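You operate a simulated robot arm through the tools that you are given. There is no shell and no other tool.

Carry out the task below with a simulated robot arm. There is one attempt and no reset: what you move stays moved.

## Task
Mount the core from the cream table on its upright shaft and clamp it with air.
Fine: the teal collar goes on top of the core; set the dial to about 6 bar, then turn the air on and wait till the shaft's yellow lugs come out; leave the hoses.

The check looks at the end state, three seconds after you hand in, the way a careful person would. Anything else that was tipped, shoved, dropped, spilled or broken makes it a failure.

## Robot
A 6-joint arm with a two-finger parallel gripper, fixed in place. Base frame: the origin is on the floor under the middle of its stand, x ahead of it, y to its left, z up; the work surface is at about z = 0.8. Readings come in m, rad, newtons and seconds.
With the tool pointing down near the work surface it reaches from about 0.24 to 0.64 m from the base axis. Its first joint turns from -1.152 to 1.152 rad. Payload 2.7 kg.
The tool frame sits at the grasp point between the pads (the TCP): z along the fingers, y along the line on which they close. The tips reach 0.023 m beyond it. Largest opening 0.094 m; finger width 0.038, thickness 0.01; the body of the gripper, 0.054 by 0.096 m, starts 0.039 m behind the TCP.
Orientation is that of the tool frame in the base frame, as a unit quaternion [w, x, y, z]. With the fingers straight down and closing along the base's y, the tool's x points along the base's -x, its y along +y and its z along -z.

## Interface
- The arm moves only by the tool jog_arm. Its arguments are lists of equal length, an entry for each row: "rot": the turn, a rotation vector about the tool's x, y, z in units of 5 degrees (1.0 is 5 degrees), a list of three; "offset": the shift along the tool's x, y, z in units of 25 mm (1.0 is 25 mm), a list of three; "grip": the finger opening in m, from 0 to 0.094. In form: {"rot": [[ax, ay, az], ...], "offset": [[x, y, z], ...], "grip": [grip, ...]}. A call has 1 to 20 rows; each row shifts and turns the commanded pose from where the row before left it, along the tool's axes as they then stand. A call with a number of a shift or a turn outside -1 to 1 is refused whole. Rows are played at 5 a second. More than 0.05 m and 0.15 rad between two rows, or a gripper value outside its range, and nothing of the call is played. A pose out of reach is approached as far as the arm can. The call stops where the force on the tool passes 40 N (or 10 N more than at its start, if that is more) or the arm is blocked; 0.2 s more then pass. Each finger travels about 0.045 m/s and halts on what it meets, pressing with about 32 N; the grip force reading is that of the motor and also rises with nothing between the fingers. The clock runs only during rows and for 0.2 s after the last one: add rows that do not move to give the fingers time. The reply holds the time, the measured pose of the TCP, the force on the tool along the base axes, the opening and the grip force, in the units named above and with some noise, with the torque about the TCP (base axes, N m) and any sound that the robot's microphone picked up.
- Cameras (640 x 400 px; columns grow to the right, rows downward): "scene" is fixed at [0.0863, -0.4444, 1.4011]; the picture's right is [0.65, -0.76, 0.00], its down [-0.47, -0.40, -0.79] and it looks along [0.60, 0.51, -0.61] (base axes); focal length 350 px, centre (320, 200). "wrist" rides on the gripper at [0.086, 0.016, -0.075] in the tool frame; the picture's right is [-0.18, 0.98, 0.00], its down [-0.58, -0.11, -0.81] and it looks along [-0.79, -0.15, 0.59] (tool axes); focal length 243 px, centre (320, 200). There is no depth. A picture from a camera that has moved, and an enlarged one, comes with that camera's place and axes in the base frame and with its lens.
- camera(camera): a new picture of that camera. No time passes.
- zoom(camera, box): a new picture of the part [left, top, right, bottom] of that camera's present view, enlarged. No time passes.
- sign_off(): hands the job in; it is judged then, once.

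Places have to be worked out from the pictures, the camera data and where the tool is seen. Open the gripper and draw the arm clear of the work before you hand the job in, unless the task says otherwise.

The tools are called as a command line: name --argument value ..., lists and objects as JSON in quotes. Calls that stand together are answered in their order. jog_arm: Moves the arm, as the interface text tells. Its arguments: {"type":"object","properties":{"rot":{"type":"array"},"offset":{"type":"array"},"grip":{"type":"array"}},"required":["rot","offset","grip"]} The other tools are called the same way: camera (camera) takes a picture; zoom (camera, box) takes an enlarged picture of a part of a camera's view; sign_off () hands the job in.

At the start:

```text
time: 0.0
tool_pos: [0.3452, -0.165, 1.1489]
tool_rot: [0.0, -0.001, 1.0, 0.0]
contact_force: [0.8, -0.2, 0.3]
wrist_torque: [0.0, -0.01, -0.01]
finger_gap: 0.094
grip_force: 0.1
```

scene: 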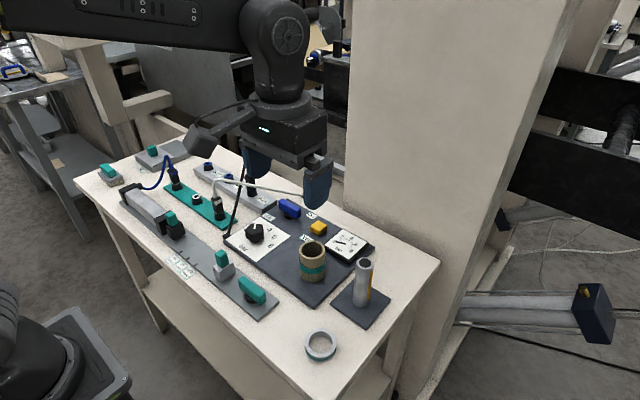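
wrist: 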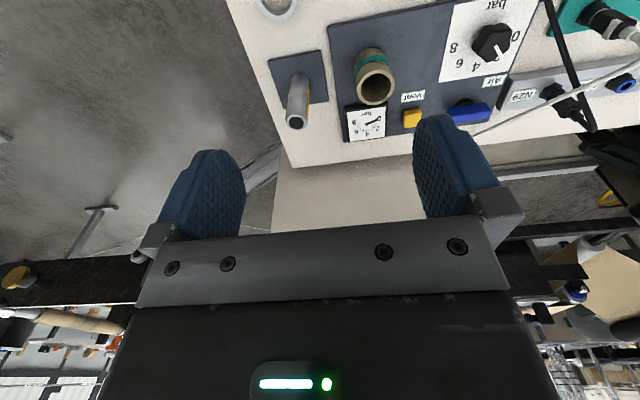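

I start by looking closer at the panel, the core, the shaft and the collar in the scene view before moving anything.

zoom --camera "scene" --box '[220, 180, 400, 380]'

zoom --camera "scene" --box '[90, 130, 290, 320]'

zoom --camera "wrist" --box '[240, 0, 640, 160]'

```text
2.00 times, centred on (310, 280) of scene
camera zoom: at [0.0863, -0.4444, 1.4011], right [0.65, -0.76, 0.0], down [-0.47, -0.4, -0.79], along [0.6, 0.51, -0.61], focal length 701 px, centre (340, 40)
```

zoom: 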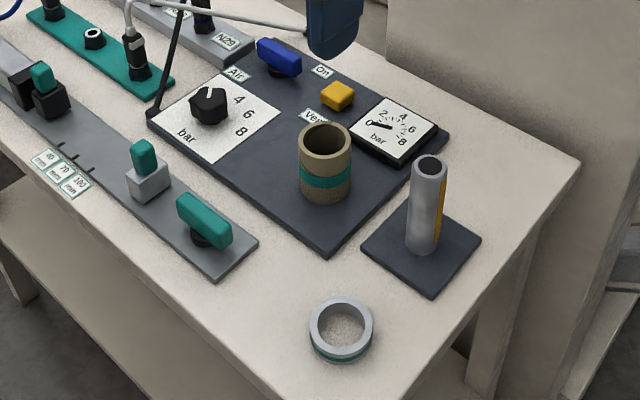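

```text
2.11 times, centred on (190, 225) of scene
camera zoom: at [0.0863, -0.4444, 1.4011], right [0.65, -0.76, 0.0], down [-0.47, -0.4, -0.79], along [0.6, 0.51, -0.61], focal length 738 px, centre (594, 147)
```

zoom: 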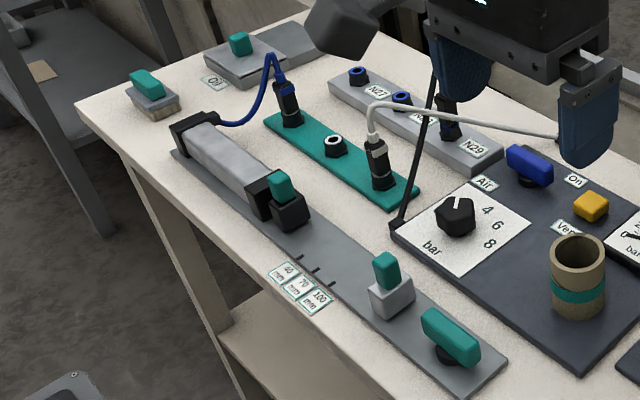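

```text
1.60 times, centred on (440, 80) of wrist
camera zoom: at [0.2596, -0.1493, 1.224], right [0.18, 0.98, 0.0], down [0.58, -0.11, 0.81], along [0.79, -0.15, -0.59], focal length 388 px, centre (128, 392)
```

zoom: 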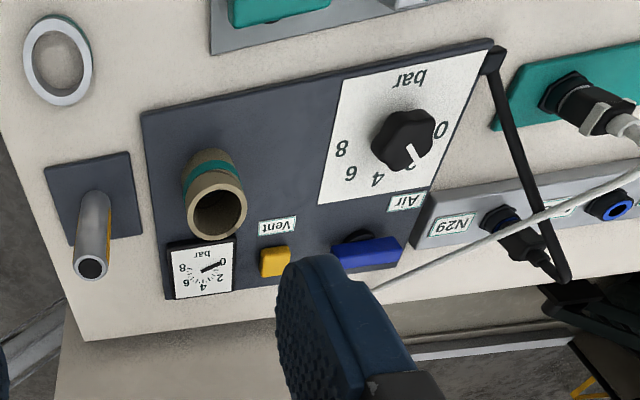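

The rough geometry puts the core near (0.45, -0.115), the shaft near (0.46, -0.233), the loose ring collar near (0.34, -0.23), the knob near (0.456, 0.076) and the air lever near (0.57, 0.07). I take tighter zooms to refine these and read the dial markings.

zoom --camera "scene" --box '[285, 225, 345, 285]'

zoom --camera "scene" --box '[325, 250, 395, 330]'

zoom --camera "scene" --box '[295, 320, 345, 370]'

zoom --camera "scene" --box '[225, 190, 335, 270]'

zoom --camera "wrist" --box '[430, 0, 530, 100]'

zoom --camera "wrist" --box '[250, 0, 410, 140]'

```text
6.67 times, centred on (315, 255) of scene
camera zoom: at [0.0863, -0.4444, 1.4011], right [0.65, -0.76, 0.0], down [-0.47, -0.4, -0.79], along [0.6, 0.51, -0.61], focal length 2336 px, centre (353, -167)
```

zoom: 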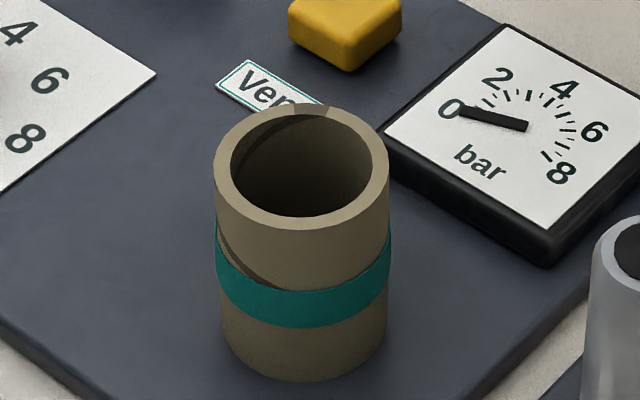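

```text
5.00 times, centred on (360, 290) of scene
camera zoom: at [0.0863, -0.4444, 1.4011], right [0.65, -0.76, 0.0], down [-0.47, -0.4, -0.79], along [0.6, 0.51, -0.61], focal length 1752 px, centre (120, -250)
```

zoom: 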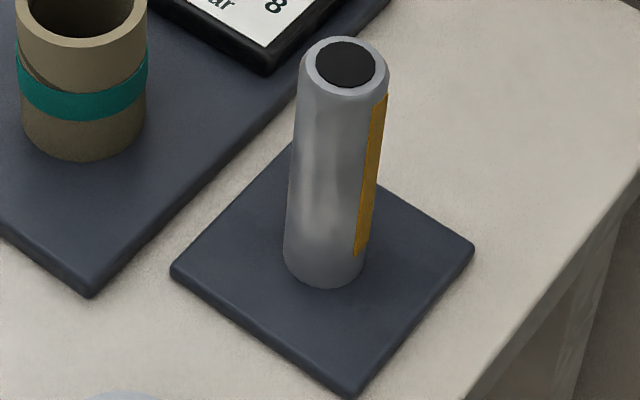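

```text
8.00 times, centred on (320, 345) of scene
camera zoom: at [0.0863, -0.4444, 1.4011], right [0.65, -0.76, 0.0], down [-0.47, -0.4, -0.79], along [0.6, 0.51, -0.61], focal length 2804 px, centre (320, -960)
```

zoom: 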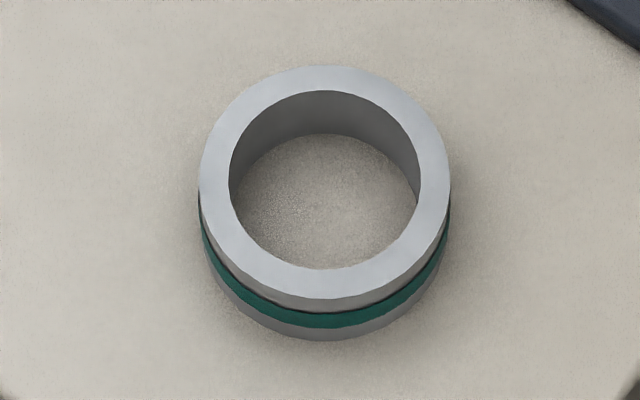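

```text
5.00 times, centred on (280, 230) of scene
camera zoom: at [0.0863, -0.4444, 1.4011], right [0.65, -0.76, 0.0], down [-0.47, -0.4, -0.79], along [0.6, 0.51, -0.61], focal length 1752 px, centre (520, 50)
```

zoom: 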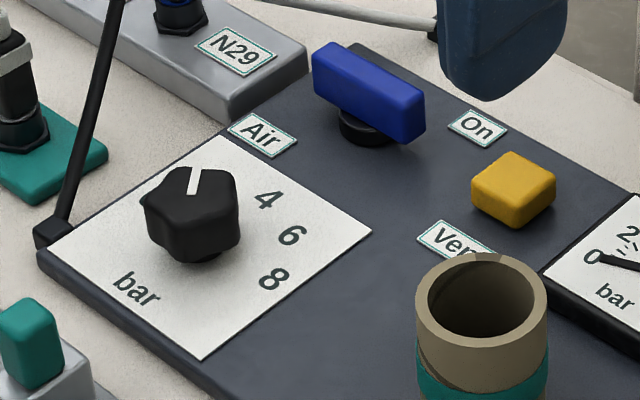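

```text
4.00 times, centred on (480, 50) of wrist
camera zoom: at [0.2596, -0.1493, 1.224], right [0.18, 0.98, 0.0], down [0.58, -0.11, 0.81], along [0.79, -0.15, -0.59], focal length 970 px, centre (-320, 800)
```

zoom: 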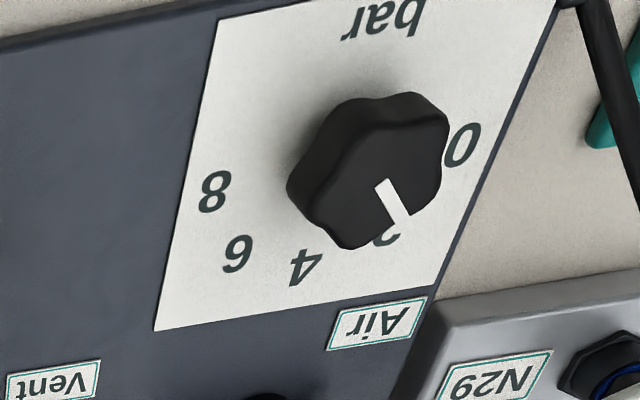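

```text
2.86 times, centred on (330, 70) of wrist
camera zoom: at [0.2596, -0.1493, 1.224], right [0.18, 0.98, 0.0], down [0.58, -0.11, 0.81], along [0.79, -0.15, -0.59], focal length 693 px, centre (291, 571)
```

zoom: 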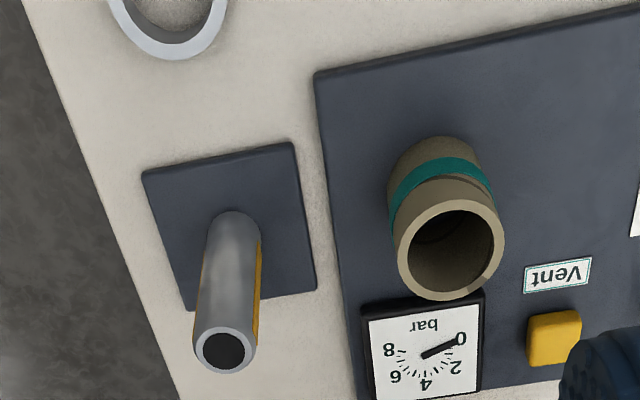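

The dial pointer is at about 2 bar (numbers run 45° per 2 bar, so 6 bar lies about 90° clockwise seen from above), and the gauge reads 0. Both cameras put the core at about (0.460, -0.105), top z ≈ 0.88, and the shaft at about (0.470, -0.226), top z ≈ 0.92. I move to a hover above the core to check the alignment.

jog_arm --rot '[[0, 0, 0], [0, 0, 0], [0, 0, 0], [0, 0, 0], [0, 0, 0], [0, 0, 0], [0, 0, 0], [0, 0, 0]]' --offset '[[-0.657, 0.343, 0.93], [-0.657, 0.343, 0.93], [-0.657, 0.343, 0.93], [-0.657, 0.343, 0.93], [-0.657, 0.343, 0.93], [-0.657, 0.343, 0.93], [-0.657, 0.343, 0.93], [0, 0, 0]]' --grip '[0.094, 0.094, 0.094, 0.094, 0.094, 0.094, 0.094, 0.094]'

camera --camera "wrist"

camera --camera "scene"

```text
time: 1.8
tool_pos: [0.4595, -0.1049, 0.9856]
tool_rot: [0.001, -0.001, 1.0, 0.0]
contact_force: [0.8, -0.6, -0.4]
wrist_torque: [0.01, 0.0, -0.01]
finger_gap: 0.094
grip_force: 0.0
```

```text
taken
camera wrist: at [0.3745, -0.0882, 1.0614], right [0.18, 0.98, 0.0], down [0.58, -0.11, 0.81], along [0.79, -0.15, -0.59], focal length 243 px, centre (320, 200)
```

wrist: 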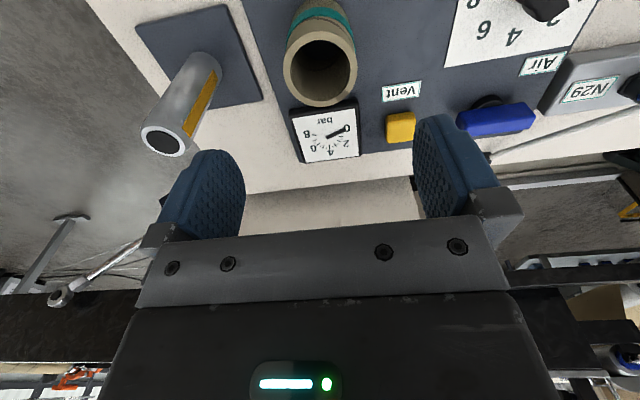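

```text
taken
```

scene: 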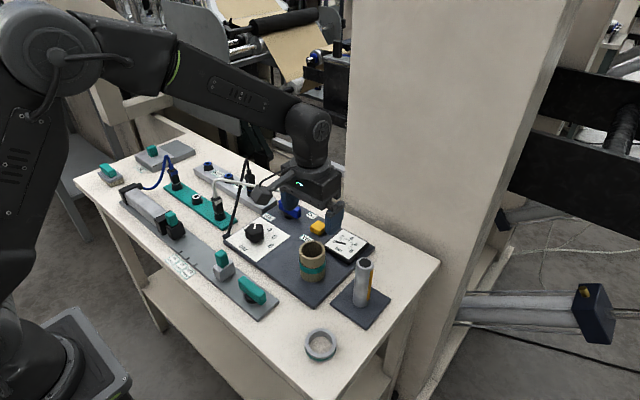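

The wrist view puts the core at about (0.459, -0.104), right under the tool. I zoom in to refine the core and shaft positions.

zoom --camera "wrist" --box '[260, 0, 380, 120]'

zoom --camera "wrist" --box '[120, 0, 280, 170]'

zoom --camera "scene" --box '[200, 140, 320, 250]'

```text
3.33 times, centred on (320, 60) of wrist
camera zoom: at [0.3745, -0.0882, 1.0614], right [0.18, 0.98, 0.0], down [0.58, -0.11, 0.81], along [0.79, -0.15, -0.59], focal length 809 px, centre (320, 667)
```

zoom: 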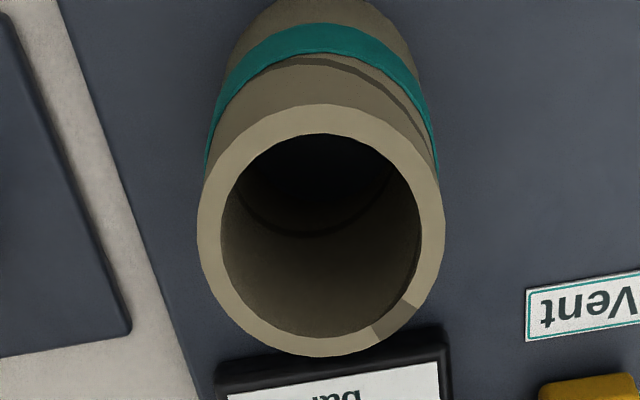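

```text
2.35 times, centred on (200, 85) of wrist
camera zoom: at [0.3745, -0.0882, 1.0614], right [0.18, 0.98, 0.0], down [0.58, -0.11, 0.81], along [0.79, -0.15, -0.59], focal length 571 px, centre (602, 471)
```

zoom: 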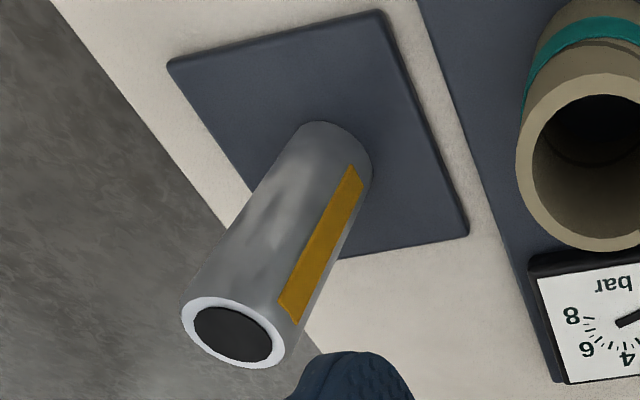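

```text
3.64 times, centred on (260, 195) of scene
camera zoom: at [0.0863, -0.4444, 1.4011], right [0.65, -0.76, 0.0], down [-0.47, -0.4, -0.79], along [0.6, 0.51, -0.61], focal length 1274 px, centre (538, 218)
```

zoom: 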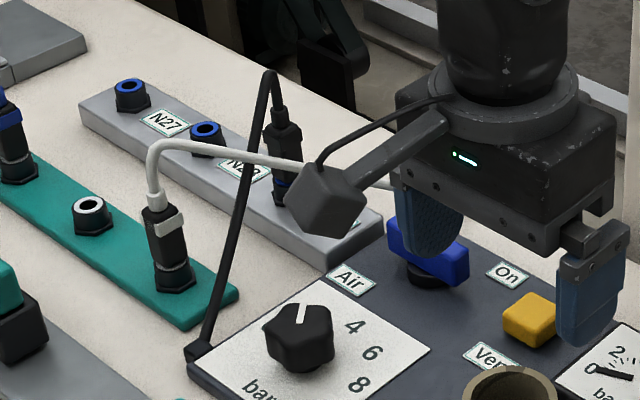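

The core agrees at (0.4586, -0.104), but the two cameras differ by about 6 mm in y for the shaft. I hover over the shaft itself so I can see it at the centre of the wrist picture before gripping anything.

jog_arm --rot '[[0, 0, 0], [0, 0, 0], [0, 0, 0], [0, 0, 0], [0, 0, 0], [0, 0, 0]]' --offset '[[-0.076, -0.936, -0.28], [-0.076, -0.936, -0.28], [-0.076, -0.936, -0.28], [-0.076, -0.936, -0.28], [-0.076, -0.936, -0.28], [0, 0, 0]]' --grip '[0.094, 0.094, 0.094, 0.094, 0.094, 0.094]'

zoom --camera "wrist" --box '[240, 0, 400, 150]'

zoom --camera "scene" --box '[220, 150, 340, 260]'

```text
time: 3.2
tool_pos: [0.4688, -0.2229, 1.0224]
tool_rot: [0.0, -0.001, 1.0, 0.0]
contact_force: [-0.4, 0.1, -0.9]
wrist_torque: [0.01, 0.01, 0.02]
finger_gap: 0.0943
grip_force: 0.2
```

```text
2.67 times, centred on (320, 75) of wrist
camera zoom: at [0.3837, -0.2058, 1.0967], right [0.18, 0.98, 0.0], down [0.58, -0.11, 0.81], along [0.79, -0.15, -0.59], focal length 647 px, centre (320, 533)
```

zoom: 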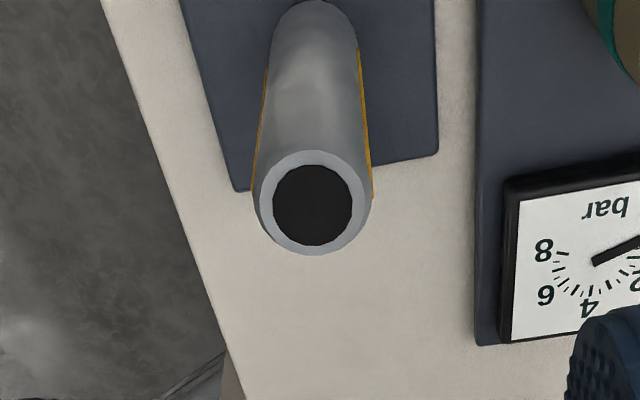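

```text
3.64 times, centred on (280, 205) of scene
camera zoom: at [0.0863, -0.4444, 1.4011], right [0.65, -0.76, 0.0], down [-0.47, -0.4, -0.79], along [0.6, 0.51, -0.61], focal length 1274 px, centre (466, 182)
```

zoom: 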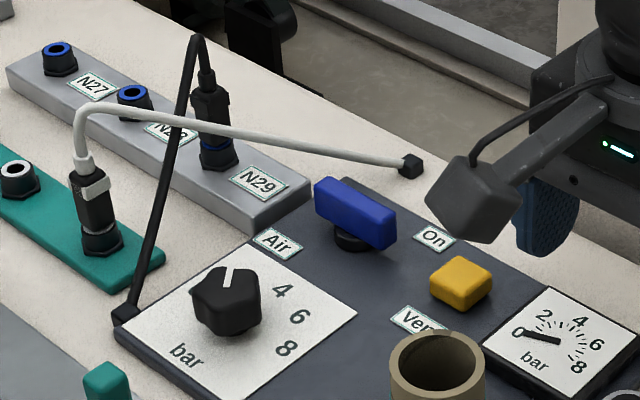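

Centred in the wrist view the shaft sits at about (0.470, -0.224), with its top at z ≈ 0.92. I go back over the core and lower with the fingers open so the tips overlap its top by about 17 mm; that keeps the gripper body clear of the shaft tip later.

jog_arm --rot '[[0, 0, 0], [0, 0, 0], [0, 0, 0], [0, 0, 0], [0, 0, 0], [0, 0, 0], [0, 0, 0], [0, 0, 0], [0, 0, 0], [0, 0, 0], [0, 0, 0]]' --offset '[[0.08, 0.951, 0.299], [0.08, 0.951, 0.299], [0.08, 0.951, 0.299], [0.08, 0.951, 0.299], [0.08, 0.951, 0.299], [0, 0, 0.776], [0, 0, 0.776], [0, 0, 0.776], [0, 0, 0.776], [0, 0, 0.776], [0, 0, 0]]' --grip '[0.094, 0.094, 0.094, 0.094, 0.094, 0.094, 0.094, 0.094, 0.094, 0.094, 0.094]'

camera --camera "wrist"

zoom --camera "scene" --box '[260, 180, 400, 300]'

```text
time: 5.6
tool_pos: [0.4595, -0.1041, 0.8862]
tool_rot: [0.0, -0.001, 1.0, 0.0]
contact_force: [-0.5, -0.6, -0.2]
wrist_torque: [-0.02, -0.01, -0.01]
finger_gap: 0.0942
grip_force: 0.0
```

```text
taken
camera wrist: at [0.3734, -0.0873, 0.9619], right [0.18, 0.98, 0.0], down [0.58, -0.11, 0.81], along [0.79, -0.15, -0.59], focal length 243 px, centre (320, 200)
```

wrist: 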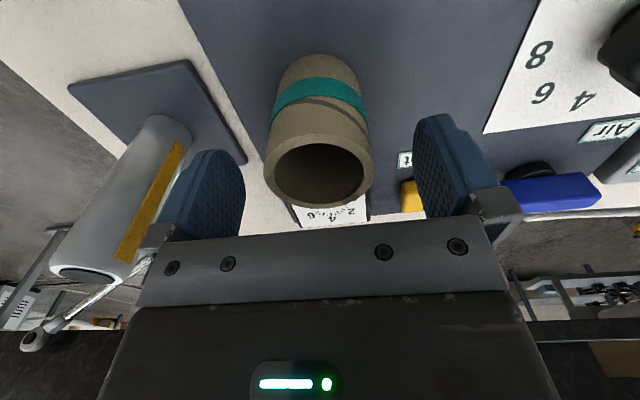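

```text
3.33 times, centred on (330, 240) of scene
camera zoom: at [0.0863, -0.4444, 1.4011], right [0.65, -0.76, 0.0], down [-0.47, -0.4, -0.79], along [0.6, 0.51, -0.61], focal length 1168 px, centre (287, 67)
```

zoom: 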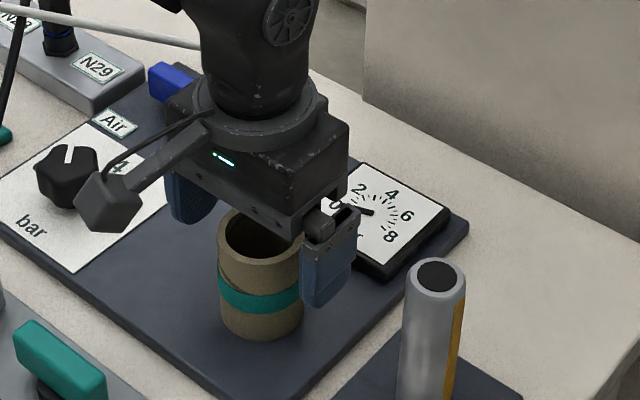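

The core is centred between the open fingers (core ≈ (0.458, -0.103), TCP (0.4595, -0.104)). I close on it.

jog_arm --rot '[[0, 0, 0], [0, 0, 0], [0, 0, 0], [0, 0, 0], [0, 0, 0]]' --offset '[[0, 0, 0], [0, 0, 0], [0, 0, 0], [0, 0, 0], [0, 0, 0]]' --grip '[0.045, 0.045, 0.045, 0.045, 0.045]'

camera --camera "wrist"

```text
time: 6.8
tool_pos: [0.4596, -0.1038, 0.8862]
tool_rot: [0.0, -0.001, 1.0, 0.0]
contact_force: [0.1, -0.4, 0.7]
wrist_torque: [0.02, 0.03, -0.02]
finger_gap: 0.0531
grip_force: 32.2
```

```text
taken
camera wrist: at [0.3735, -0.0873, 0.9622], right [0.18, 0.98, 0.0], down [0.58, -0.11, 0.81], along [0.79, -0.15, -0.59], focal length 243 px, centre (320, 200)
```

wrist: 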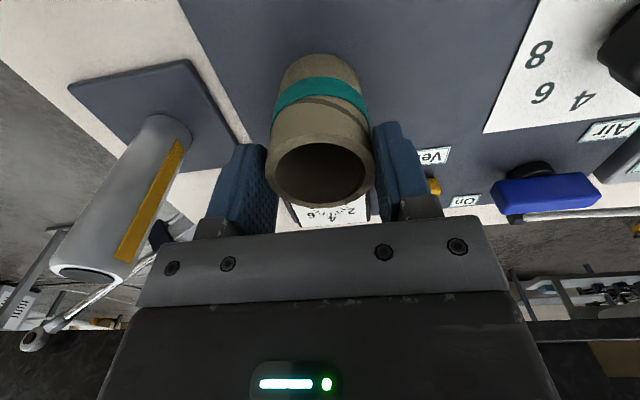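

Gripped firmly (gap 0.0531 m, 32 N). I lift straight up 0.15 m and shift over the shaft, keeping the core's bottom about 4 cm above the shaft's top.

jog_arm --rot '[[0, 0, 0], [0, 0, 0], [0, 0, 0], [0, 0, 0], [0, 0, 0], [0, 0, 0], [0, 0, 0], [0, 0, 0], [0, 0, 0], [0, 0, 0], [0, 0, 0], [0, 0, 0], [0, 0, 0], [0, 0, 0], [0, 0, 0]]' --offset '[[0, 0, -0.3], [0, 0, -0.7], [0, 0, -1], [0, 0, -1], [0, 0, -1], [0, 0, -1], [0, 0, -1], [-0.079, -0.802, 0], [-0.079, -0.802, 0], [-0.079, -0.802, 0], [-0.079, -0.802, 0], [-0.079, -0.802, 0], [-0.079, -0.802, 0], [0, 0, 0], [0, 0, 0]]' --grip '[0.045, 0.045, 0.045, 0.045, 0.045, 0.045, 0.045, 0.045, 0.045, 0.045, 0.045, 0.045, 0.045, 0.045, 0.045]'

camera --camera "wrist"

zoom --camera "scene" --box '[280, 160, 440, 340]'

zoom --camera "wrist" --box '[240, 0, 400, 220]'

```text
time: 10.0
tool_pos: [0.4717, -0.2231, 1.0373]
tool_rot: [0.002, -0.001, 1.0, 0.0]
contact_force: [0.4, 0.9, -0.3]
wrist_torque: [0.0, -0.01, 0.02]
finger_gap: 0.0532
grip_force: 31.6
```

```text
taken
camera wrist: at [0.386, -0.2075, 1.1122], right [0.18, 0.98, 0.0], down [0.58, -0.11, 0.81], along [0.79, -0.15, -0.59], focal length 243 px, centre (320, 200)
```

wrist: 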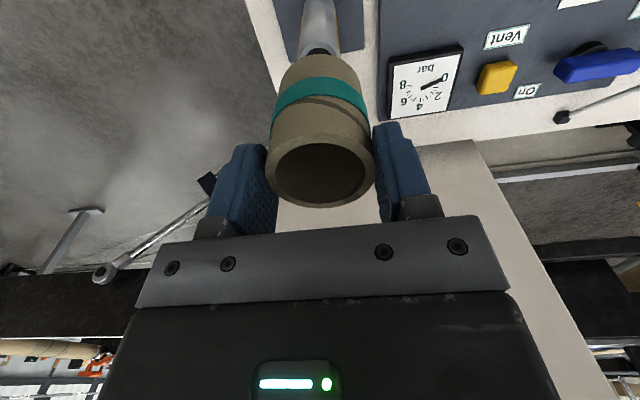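

```text
2.22 times, centred on (360, 250) of scene
camera zoom: at [0.0863, -0.4444, 1.4011], right [0.65, -0.76, 0.0], down [-0.47, -0.4, -0.79], along [0.6, 0.51, -0.61], focal length 779 px, centre (231, 89)
```

zoom: 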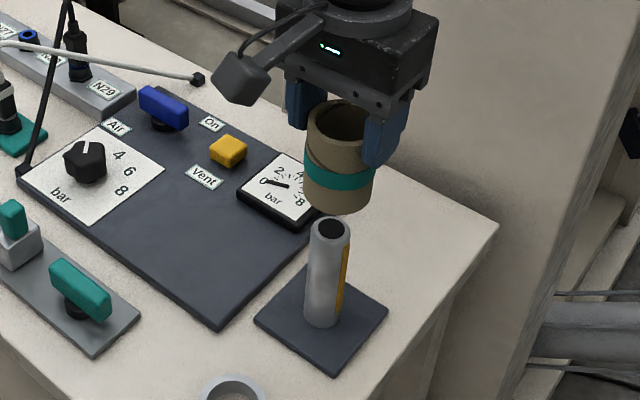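

```text
1.82 times, centred on (320, 110) of wrist
camera zoom: at [0.386, -0.2075, 1.1122], right [0.18, 0.98, 0.0], down [0.58, -0.11, 0.81], along [0.79, -0.15, -0.59], focal length 441 px, centre (320, 364)
```

zoom: 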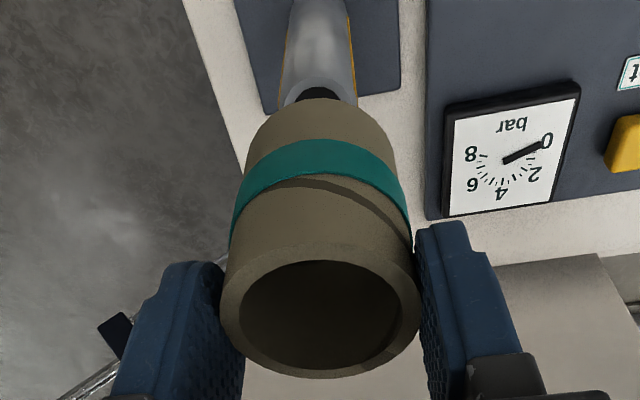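

The core hangs straight over the shaft. I zoom in on both to compare the core's axis with the shaft's before lowering.

zoom --camera "scene" --box '[330, 195, 400, 265]'

zoom --camera "wrist" --box '[270, 0, 370, 80]'

```text
5.71 times, centred on (365, 230) of scene
camera zoom: at [0.0863, -0.4444, 1.4011], right [0.65, -0.76, 0.0], down [-0.47, -0.4, -0.79], along [0.6, 0.51, -0.61], focal length 2003 px, centre (63, 29)
```

zoom: 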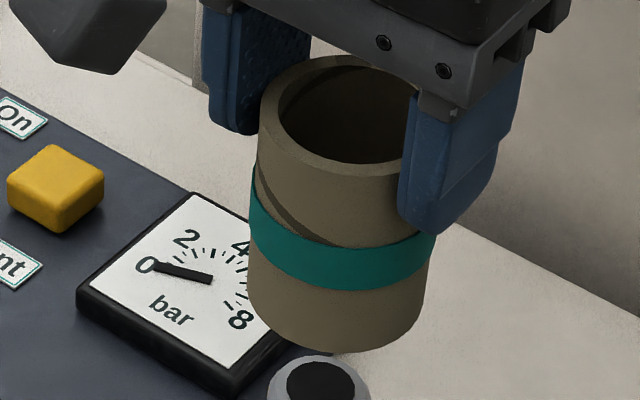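

```text
5.00 times, centred on (320, 40) of wrist
camera zoom: at [0.386, -0.2075, 1.1122], right [0.18, 0.98, 0.0], down [0.58, -0.11, 0.81], along [0.79, -0.15, -0.59], focal length 1213 px, centre (320, 1000)
```

zoom: 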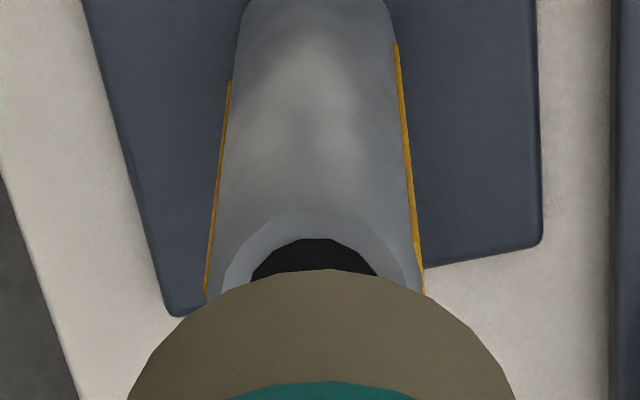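

The y alignment looks good to within 1 mm; I want a closer check along x from the scene camera before lowering.

zoom --camera "scene" --box '[350, 225, 390, 265]'

zoom --camera "scene" --box '[345, 195, 385, 235]'

```text
10.00 times, centred on (370, 245) of scene
camera zoom: at [0.0863, -0.4444, 1.4011], right [0.65, -0.76, 0.0], down [-0.47, -0.4, -0.79], along [0.6, 0.51, -0.61], focal length 3504 px, centre (-180, -250)
```

zoom: 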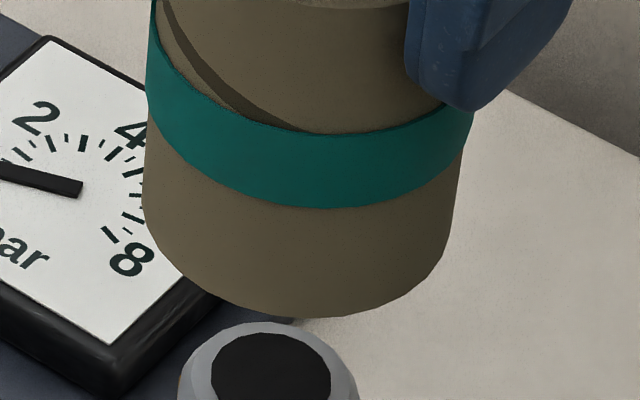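

```text
10.00 times, centred on (365, 215) of scene
camera zoom: at [0.0863, -0.4444, 1.4011], right [0.65, -0.76, 0.0], down [-0.47, -0.4, -0.79], along [0.6, 0.51, -0.61], focal length 3504 px, centre (-130, 50)
```

zoom: 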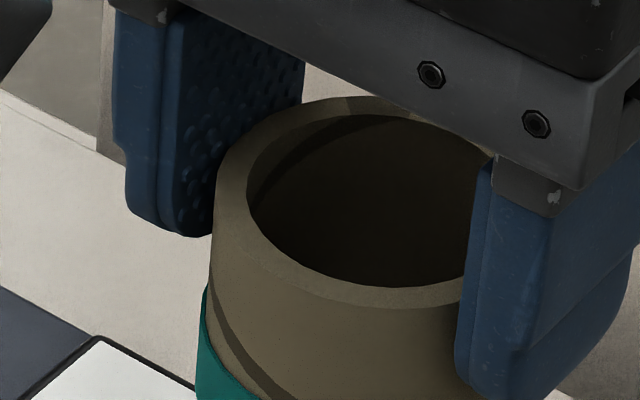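

Both views put the core within about 2 mm of the shaft's axis, with roughly 4.5 mm of radial play. I nudge by -1.5 mm in x and -0.9 mm in y and lower 32 mm, to just above the shaft tip.

jog_arm --rot '[[0, 0, 0], [0, 0, 0], [0, 0, 0], [0, 0, 0], [0, 0, 0]]' --offset '[[0.06, -0.036, 0.3], [0, 0, 0.5], [0, 0, 0.48], [0, 0, 0], [0, 0, 0]]' --grip '[0.045, 0.045, 0.045, 0.045, 0.045]'

zoom --camera "scene" --box '[335, 205, 395, 275]'

zoom --camera "wrist" --box '[260, 0, 380, 120]'

```text
time: 11.2
tool_pos: [0.4695, -0.2263, 1.0041]
tool_rot: [0.001, 0.0, 1.0, 0.0]
contact_force: [-0.6, 0.1, 0.1]
wrist_torque: [-0.04, 0.0, -0.02]
finger_gap: 0.0532
grip_force: 32.4
```

```text
5.71 times, centred on (365, 240) of scene
camera zoom: at [0.0863, -0.4444, 1.4011], right [0.65, -0.76, 0.0], down [-0.47, -0.4, -0.79], along [0.6, 0.51, -0.61], focal length 2003 px, centre (63, -29)
```

zoom: 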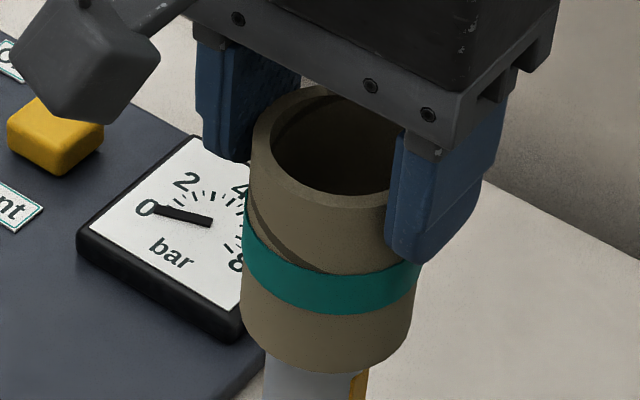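

```text
3.33 times, centred on (320, 60) of wrist
camera zoom: at [0.3843, -0.2082, 1.08], right [0.18, 0.98, 0.0], down [0.58, -0.11, 0.81], along [0.79, -0.15, -0.59], focal length 809 px, centre (320, 667)
```

zoom: 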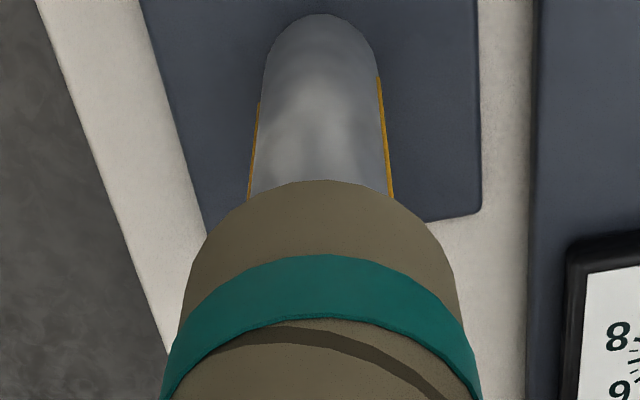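

The alignment in both views is within about 1.5 mm. I shift another -1.5 mm in x and lower the core 30 mm over the tip, watching the force.

jog_arm --rot '[[0, 0, 0], [0, 0, 0], [0, 0, 0], [0, 0, 0], [0, 0, 0], [0, 0, 0]]' --offset '[[0.06, 0, 0.2], [0, 0, 0.25], [0, 0, 0.25], [0, 0, 0.25], [0, 0, 0.25], [0, 0, 0]]' --grip '[0.045, 0.045, 0.045, 0.045, 0.045, 0.045]'

zoom --camera "scene" --box '[335, 205, 395, 275]'

zoom --camera "wrist" --box '[240, 0, 400, 220]'

```text
time: 12.6
tool_pos: [0.4689, -0.2261, 0.9756]
tool_rot: [0.001, -0.001, 1.0, 0.0]
contact_force: [0.4, 0.0, -0.7]
wrist_torque: [-0.02, 0.02, 0.0]
finger_gap: 0.0529
grip_force: 32.0
```

```text
5.71 times, centred on (365, 240) of scene
camera zoom: at [0.0863, -0.4444, 1.4011], right [0.65, -0.76, 0.0], down [-0.47, -0.4, -0.79], along [0.6, 0.51, -0.61], focal length 2003 px, centre (63, -29)
```

zoom: 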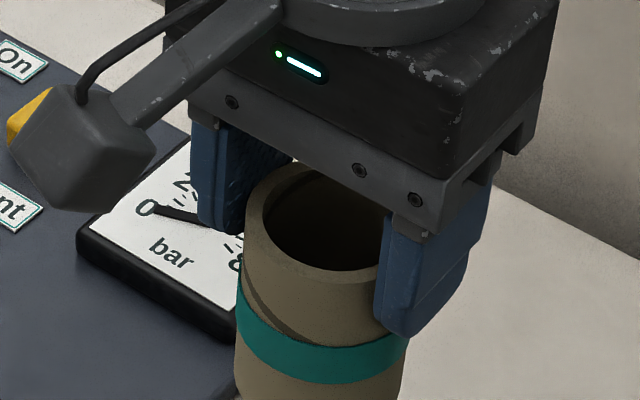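

```text
1.82 times, centred on (320, 110) of wrist
camera zoom: at [0.3834, -0.2085, 1.0504], right [0.18, 0.98, 0.0], down [0.58, -0.11, 0.81], along [0.79, -0.15, -0.59], focal length 441 px, centre (320, 364)
```

zoom: 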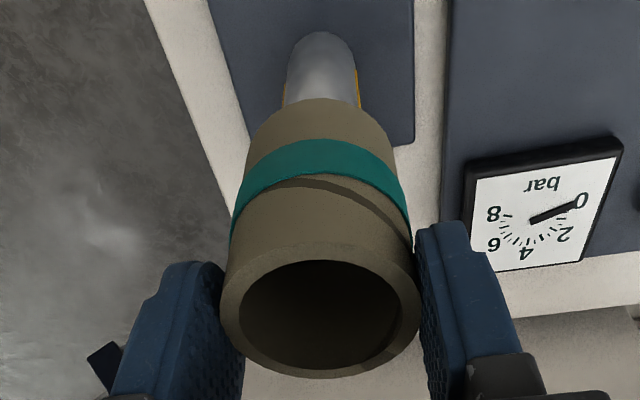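

No contact force and the core's bottom is now about 2 cm below the shaft tip, so it is on the shaft. I continue down 70 mm.

jog_arm --rot '[[0, 0, 0], [0, 0, 0], [0, 0, 0], [0, 0, 0], [0, 0, 0], [0, 0, 0], [0, 0, 0], [0, 0, 0], [0, 0, 0], [0, 0, 0]]' --offset '[[0, 0, 0.3], [0, 0, 0.35], [0, 0, 0.35], [0, 0, 0.35], [0, 0, 0.35], [0, 0, 0.35], [0, 0, 0.35], [0, 0, 0.25], [0, 0, 0.15], [0, 0, 0]]' --grip '[0.045, 0.045, 0.045, 0.045, 0.045, 0.045, 0.045, 0.045, 0.045, 0.045]'

zoom --camera "scene" --box '[310, 210, 410, 320]'

zoom --camera "wrist" --box '[220, 0, 420, 220]'

```text
time: 14.8
tool_pos: [0.4688, -0.2257, 0.9033]
tool_rot: [0.001, 0.0, 1.0, 0.001]
contact_force: [0.4, 1.5, -0.7]
wrist_torque: [0.0, 0.02, 0.02]
finger_gap: 0.0528
grip_force: 32.1
```

```text
3.64 times, centred on (360, 265) of scene
camera zoom: at [0.0863, -0.4444, 1.4011], right [0.65, -0.76, 0.0], down [-0.47, -0.4, -0.79], along [0.6, 0.51, -0.61], focal length 1274 px, centre (174, -36)
```

zoom: 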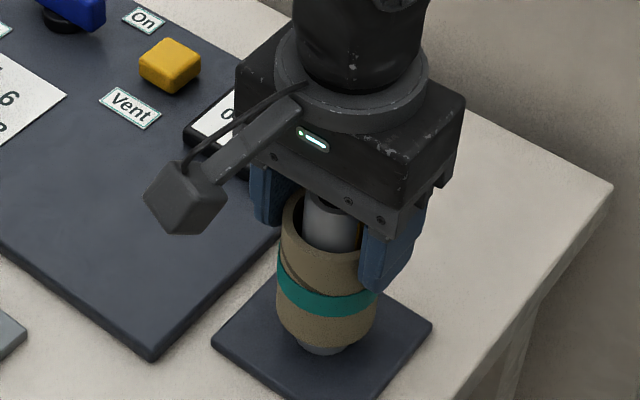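

```text
1.82 times, centred on (320, 110) of wrist
camera zoom: at [0.3832, -0.2082, 0.9801], right [0.18, 0.98, 0.0], down [0.58, -0.11, 0.81], along [0.79, -0.15, -0.59], focal length 441 px, centre (320, 364)
```

zoom: 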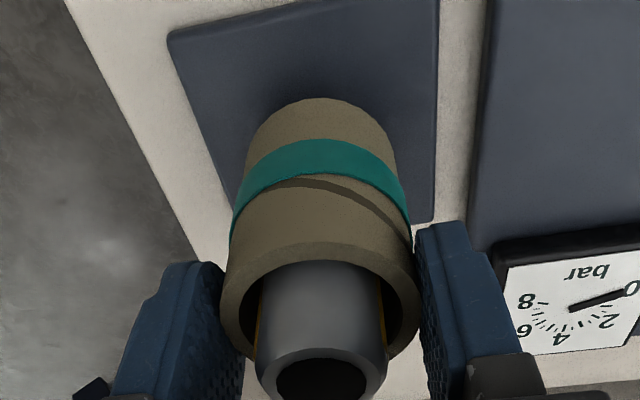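

The core slides freely with about 15 mm left to the plate. I lower 12 mm more, then feel for the plate in small steps.

jog_arm --rot '[[0, 0, 0], [0, 0, 0], [0, 0, 0], [0, 0, 0], [0, 0, 0]]' --offset '[[0, 0, 0.14], [0, 0, 0.14], [0, 0, 0.12], [0, 0, 0.08], [0, 0, 0]]' --grip '[0.045, 0.045, 0.045, 0.045, 0.045]'

zoom --camera "scene" --box '[320, 250, 390, 320]'

```text
time: 16.0
tool_pos: [0.4682, -0.226, 0.893]
tool_rot: [0.001, 0.0, 1.0, -0.001]
contact_force: [0.4, 0.3, 0.0]
wrist_torque: [-0.03, -0.02, 0.0]
finger_gap: 0.0531
grip_force: 31.8
```

```text
5.71 times, centred on (355, 285) of scene
camera zoom: at [0.0863, -0.4444, 1.4011], right [0.65, -0.76, 0.0], down [-0.47, -0.4, -0.79], along [0.6, 0.51, -0.61], focal length 2003 px, centre (120, -286)
```

zoom: 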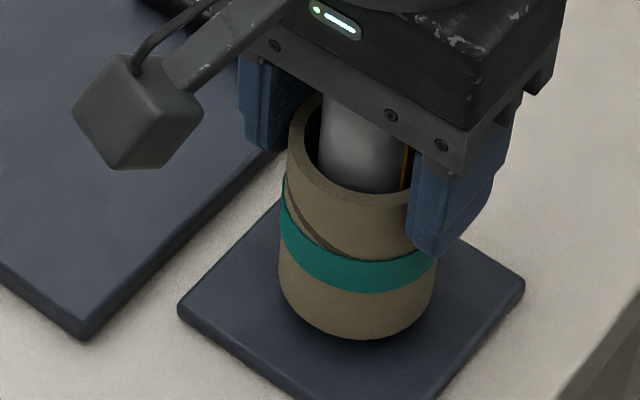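

The core is almost down with no load yet. I lower in 1.5–2 mm steps until the force shows contact.

jog_arm --rot '[[0, 0, 0], [0, 0, 0], [0, 0, 0], [0, 0, 0]]' --offset '[[0, 0, 0.06], [0, 0, 0.06], [0, 0, 0.06], [0, 0, 0]]' --grip '[0.045, 0.045, 0.045, 0.045]'

zoom --camera "scene" --box '[320, 250, 390, 320]'

```text
time: 17.0
tool_pos: [0.4684, -0.2258, 0.8872]
tool_rot: [0.001, -0.001, 1.0, 0.0]
contact_force: [0.8, 0.6, -0.4]
wrist_torque: [0.0, -0.01, 0.0]
finger_gap: 0.0529
grip_force: 32.1
```

```text
5.71 times, centred on (355, 285) of scene
camera zoom: at [0.0863, -0.4444, 1.4011], right [0.65, -0.76, 0.0], down [-0.47, -0.4, -0.79], along [0.6, 0.51, -0.61], focal length 2003 px, centre (120, -286)
```

zoom: 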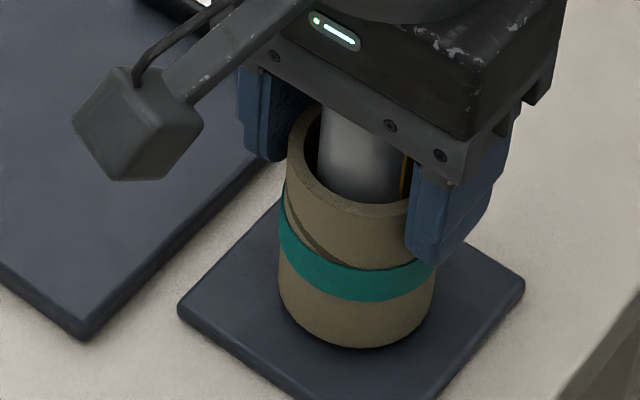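

Still no load at the same height the core was picked from. Two more 1 mm steps to find the plate.

jog_arm --rot '[[0, 0, 0], [0, 0, 0], [0, 0, 0]]' --offset '[[0, 0, 0.04], [0, 0, 0.04], [0, 0, 0]]' --grip '[0.045, 0.045, 0.045]'

zoom --camera "scene" --box '[320, 250, 390, 320]'

zoom --camera "wrist" --box '[220, 40, 420, 240]'

```text
time: 17.8
tool_pos: [0.4683, -0.2253, 0.8863]
tool_rot: [0.001, -0.001, 1.0, 0.0]
contact_force: [-0.5, -0.3, -0.5]
wrist_torque: [0.0, -0.01, -0.01]
finger_gap: 0.0525
grip_force: 31.7
```

```text
5.71 times, centred on (355, 285) of scene
camera zoom: at [0.0863, -0.4444, 1.4011], right [0.65, -0.76, 0.0], down [-0.47, -0.4, -0.79], along [0.6, 0.51, -0.61], focal length 2003 px, centre (120, -286)
```

zoom: 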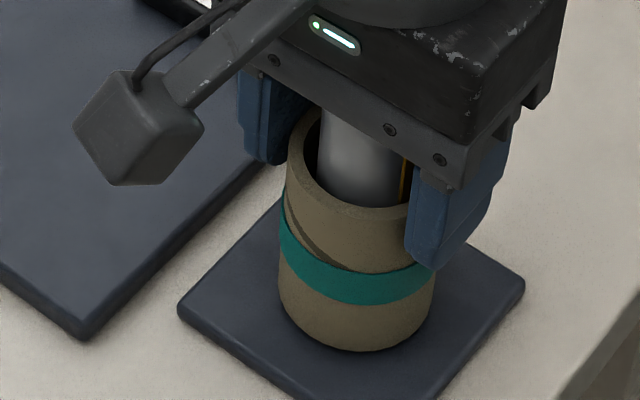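

```text
2.00 times, centred on (320, 140) of wrist
camera zoom: at [0.3833, -0.2087, 0.9617], right [0.18, 0.98, 0.0], down [0.58, -0.11, 0.81], along [0.79, -0.15, -0.59], focal length 485 px, centre (320, 320)
```

zoom: 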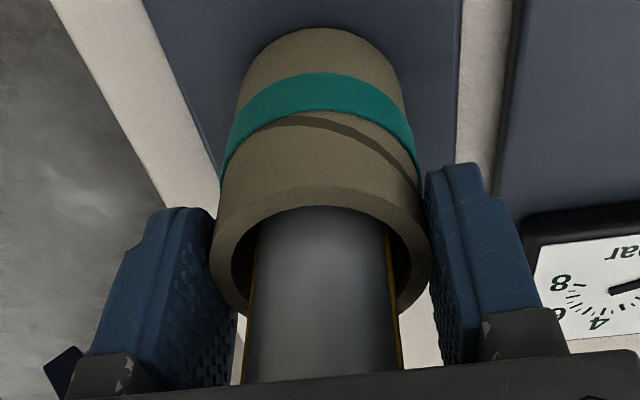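

The core bottom is within a few millimetres of the plate and the gripper body is close above the shaft tip, so I release here by opening the fingers, letting it settle on the plate.

jog_arm --rot '[[0, 0, 0], [0, 0, 0], [0, 0, 0], [0, 0, 0], [0, 0, 0]]' --offset '[[0, 0, 0], [0, 0, 0], [0, 0, 0], [0, 0, 0], [0, 0, 0]]' --grip '[0.056, 0.062, 0.08, 0.08, 0.08]'

zoom --camera "scene" --box '[320, 250, 390, 320]'

```text
time: 19.0
tool_pos: [0.4684, -0.2259, 0.8862]
tool_rot: [0.001, -0.001, 1.0, 0.0]
contact_force: [0.5, 0.1, -0.1]
wrist_torque: [0.01, 0.02, 0.04]
finger_gap: 0.08
grip_force: 0.1
```

```text
5.71 times, centred on (355, 285) of scene
camera zoom: at [0.0863, -0.4444, 1.4011], right [0.65, -0.76, 0.0], down [-0.47, -0.4, -0.79], along [0.6, 0.51, -0.61], focal length 2003 px, centre (120, -286)
```

zoom: 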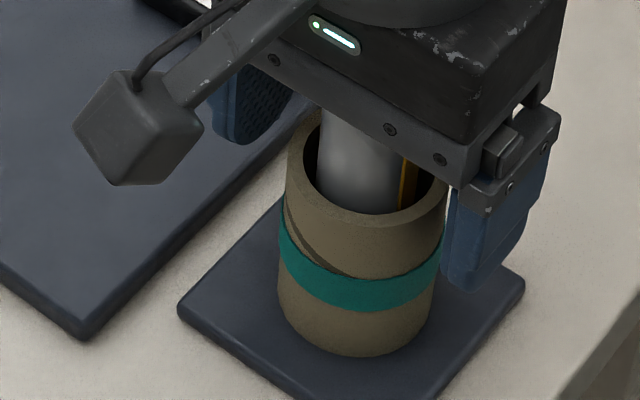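

The core settled on the plate around the shaft. I raise straight up 0.165 m and look.

jog_arm --rot '[[0, 0, 0], [0, 0, 0], [0, 0, 0], [0, 0, 0], [0, 0, 0], [0, 0, 0], [0, 0, 0], [0, 0, 0], [0, 0, 0]]' --offset '[[0, 0, -0.4], [0, 0, -0.8], [0, 0, -0.9], [0, 0, -0.9], [0, 0, -0.9], [0, 0, -0.9], [0, 0, -0.9], [0, 0, -0.9], [0, 0, 0]]' --grip '[0.08, 0.08, 0.08, 0.09, 0.094, 0.094, 0.094, 0.094, 0.094]'

zoom --camera "wrist" --box '[220, 0, 420, 180]'

zoom --camera "scene" --box '[310, 230, 410, 330]'

zoom --camera "scene" --box '[295, 320, 345, 370]'

```text
time: 21.0
tool_pos: [0.4679, -0.2249, 1.0522]
tool_rot: [0.0, -0.001, 1.0, -0.001]
contact_force: [0.8, 0.1, 0.7]
wrist_torque: [0.02, 0.04, -0.03]
finger_gap: 0.0939
grip_force: 0.1
```

```text
2.22 times, centred on (320, 90) of wrist
camera zoom: at [0.3825, -0.208, 1.1274], right [0.18, 0.98, 0.0], down [0.58, -0.11, 0.81], along [0.79, -0.15, -0.59], focal length 539 px, centre (320, 444)
```

zoom: 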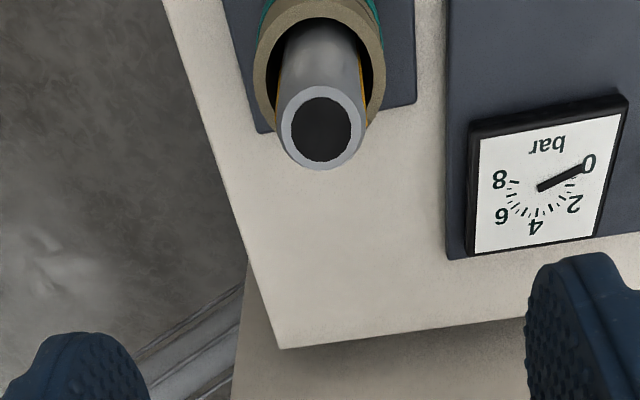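

```text
4.00 times, centred on (360, 280) of scene
camera zoom: at [0.0863, -0.4444, 1.4011], right [0.65, -0.76, 0.0], down [-0.47, -0.4, -0.79], along [0.6, 0.51, -0.61], focal length 1402 px, centre (160, -120)
```

zoom: 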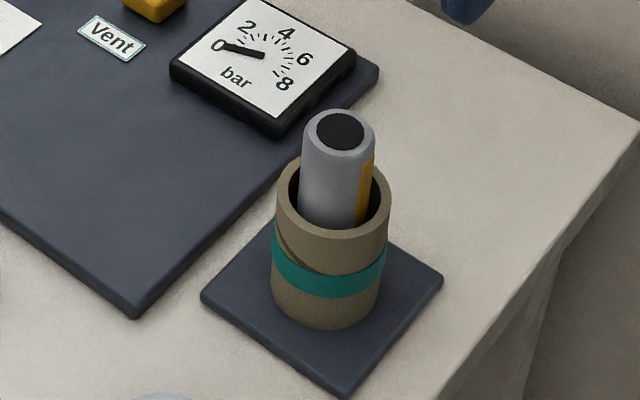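

```text
8.00 times, centred on (320, 345) of scene
camera zoom: at [0.0863, -0.4444, 1.4011], right [0.65, -0.76, 0.0], down [-0.47, -0.4, -0.79], along [0.6, 0.51, -0.61], focal length 2804 px, centre (320, -960)
```

zoom: 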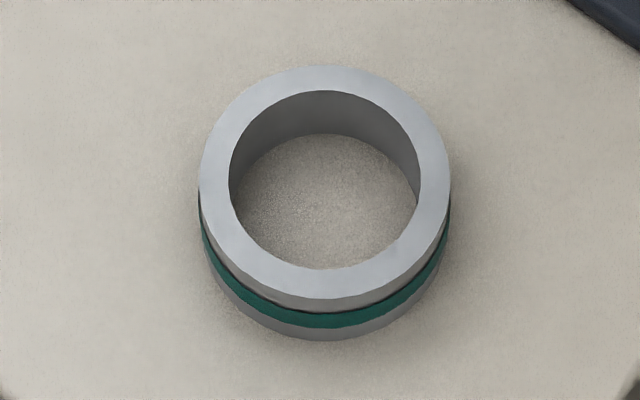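

The core is standing on the plate around the shaft, and the wrist view confirms the shaft axis at (0.470, -0.224). Next I go above the ring collar at about (0.345, -0.226) and look from a hover.

jog_arm --rot '[[0, 0, 0], [0, 0, 0], [0, 0, 0], [0, 0, 0], [0, 0, 0], [0, 0, 0], [0, 0, 0], [0, 0, 0], [0, 0, 0], [0, 0, 0], [0, 0, 0]]' --offset '[[0.987, -0.01, 0], [0.987, -0.01, 0], [0.987, -0.01, 0], [0.987, -0.01, 0], [0.987, -0.01, 0], [0, 0, 0.9], [0, 0, 0.9], [0, 0, 0.9], [0, 0, 0.9], [0, 0, 0.9], [0, 0, 0]]' --grip '[0.094, 0.094, 0.094, 0.094, 0.094, 0.094, 0.094, 0.094, 0.094, 0.094, 0.094]'

camera --camera "wrist"

zoom --camera "wrist" --box '[250, 0, 390, 120]'

zoom --camera "scene" --box '[250, 250, 390, 390]'

```text
time: 23.4
tool_pos: [0.3451, -0.2271, 0.9374]
tool_rot: [0.001, 0.0, 1.0, 0.0]
contact_force: [0.3, -0.6, 0.2]
wrist_torque: [-0.02, 0.0, 0.01]
finger_gap: 0.0941
grip_force: 0.0
```

```text
taken
camera wrist: at [0.2593, -0.2101, 1.0135], right [0.18, 0.98, 0.0], down [0.58, -0.11, 0.81], along [0.79, -0.15, -0.59], focal length 243 px, centre (320, 200)
```

wrist: 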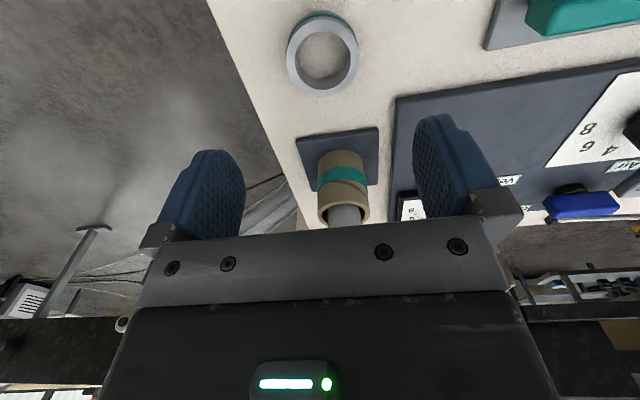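

```text
3.33 times, centred on (320, 60) of wrist
camera zoom: at [0.2593, -0.2101, 1.0135], right [0.18, 0.98, 0.0], down [0.58, -0.11, 0.81], along [0.79, -0.15, -0.59], focal length 809 px, centre (320, 667)
```

zoom: 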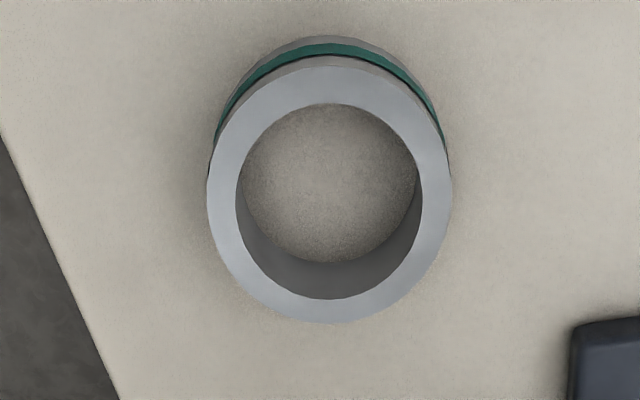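

```text
2.86 times, centred on (320, 320) of scene
camera zoom: at [0.0863, -0.4444, 1.4011], right [0.65, -0.76, 0.0], down [-0.47, -0.4, -0.79], along [0.6, 0.51, -0.61], focal length 1001 px, centre (320, -143)
```

zoom: 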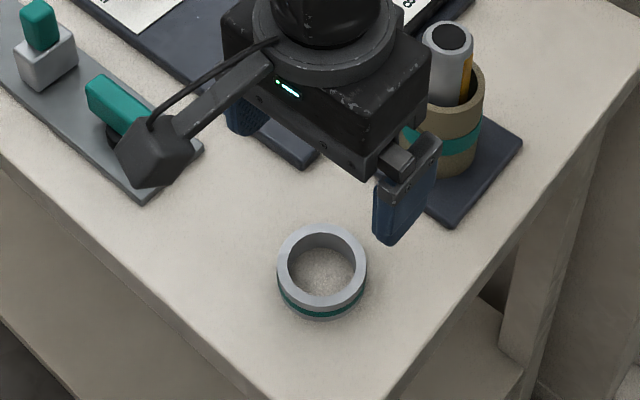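

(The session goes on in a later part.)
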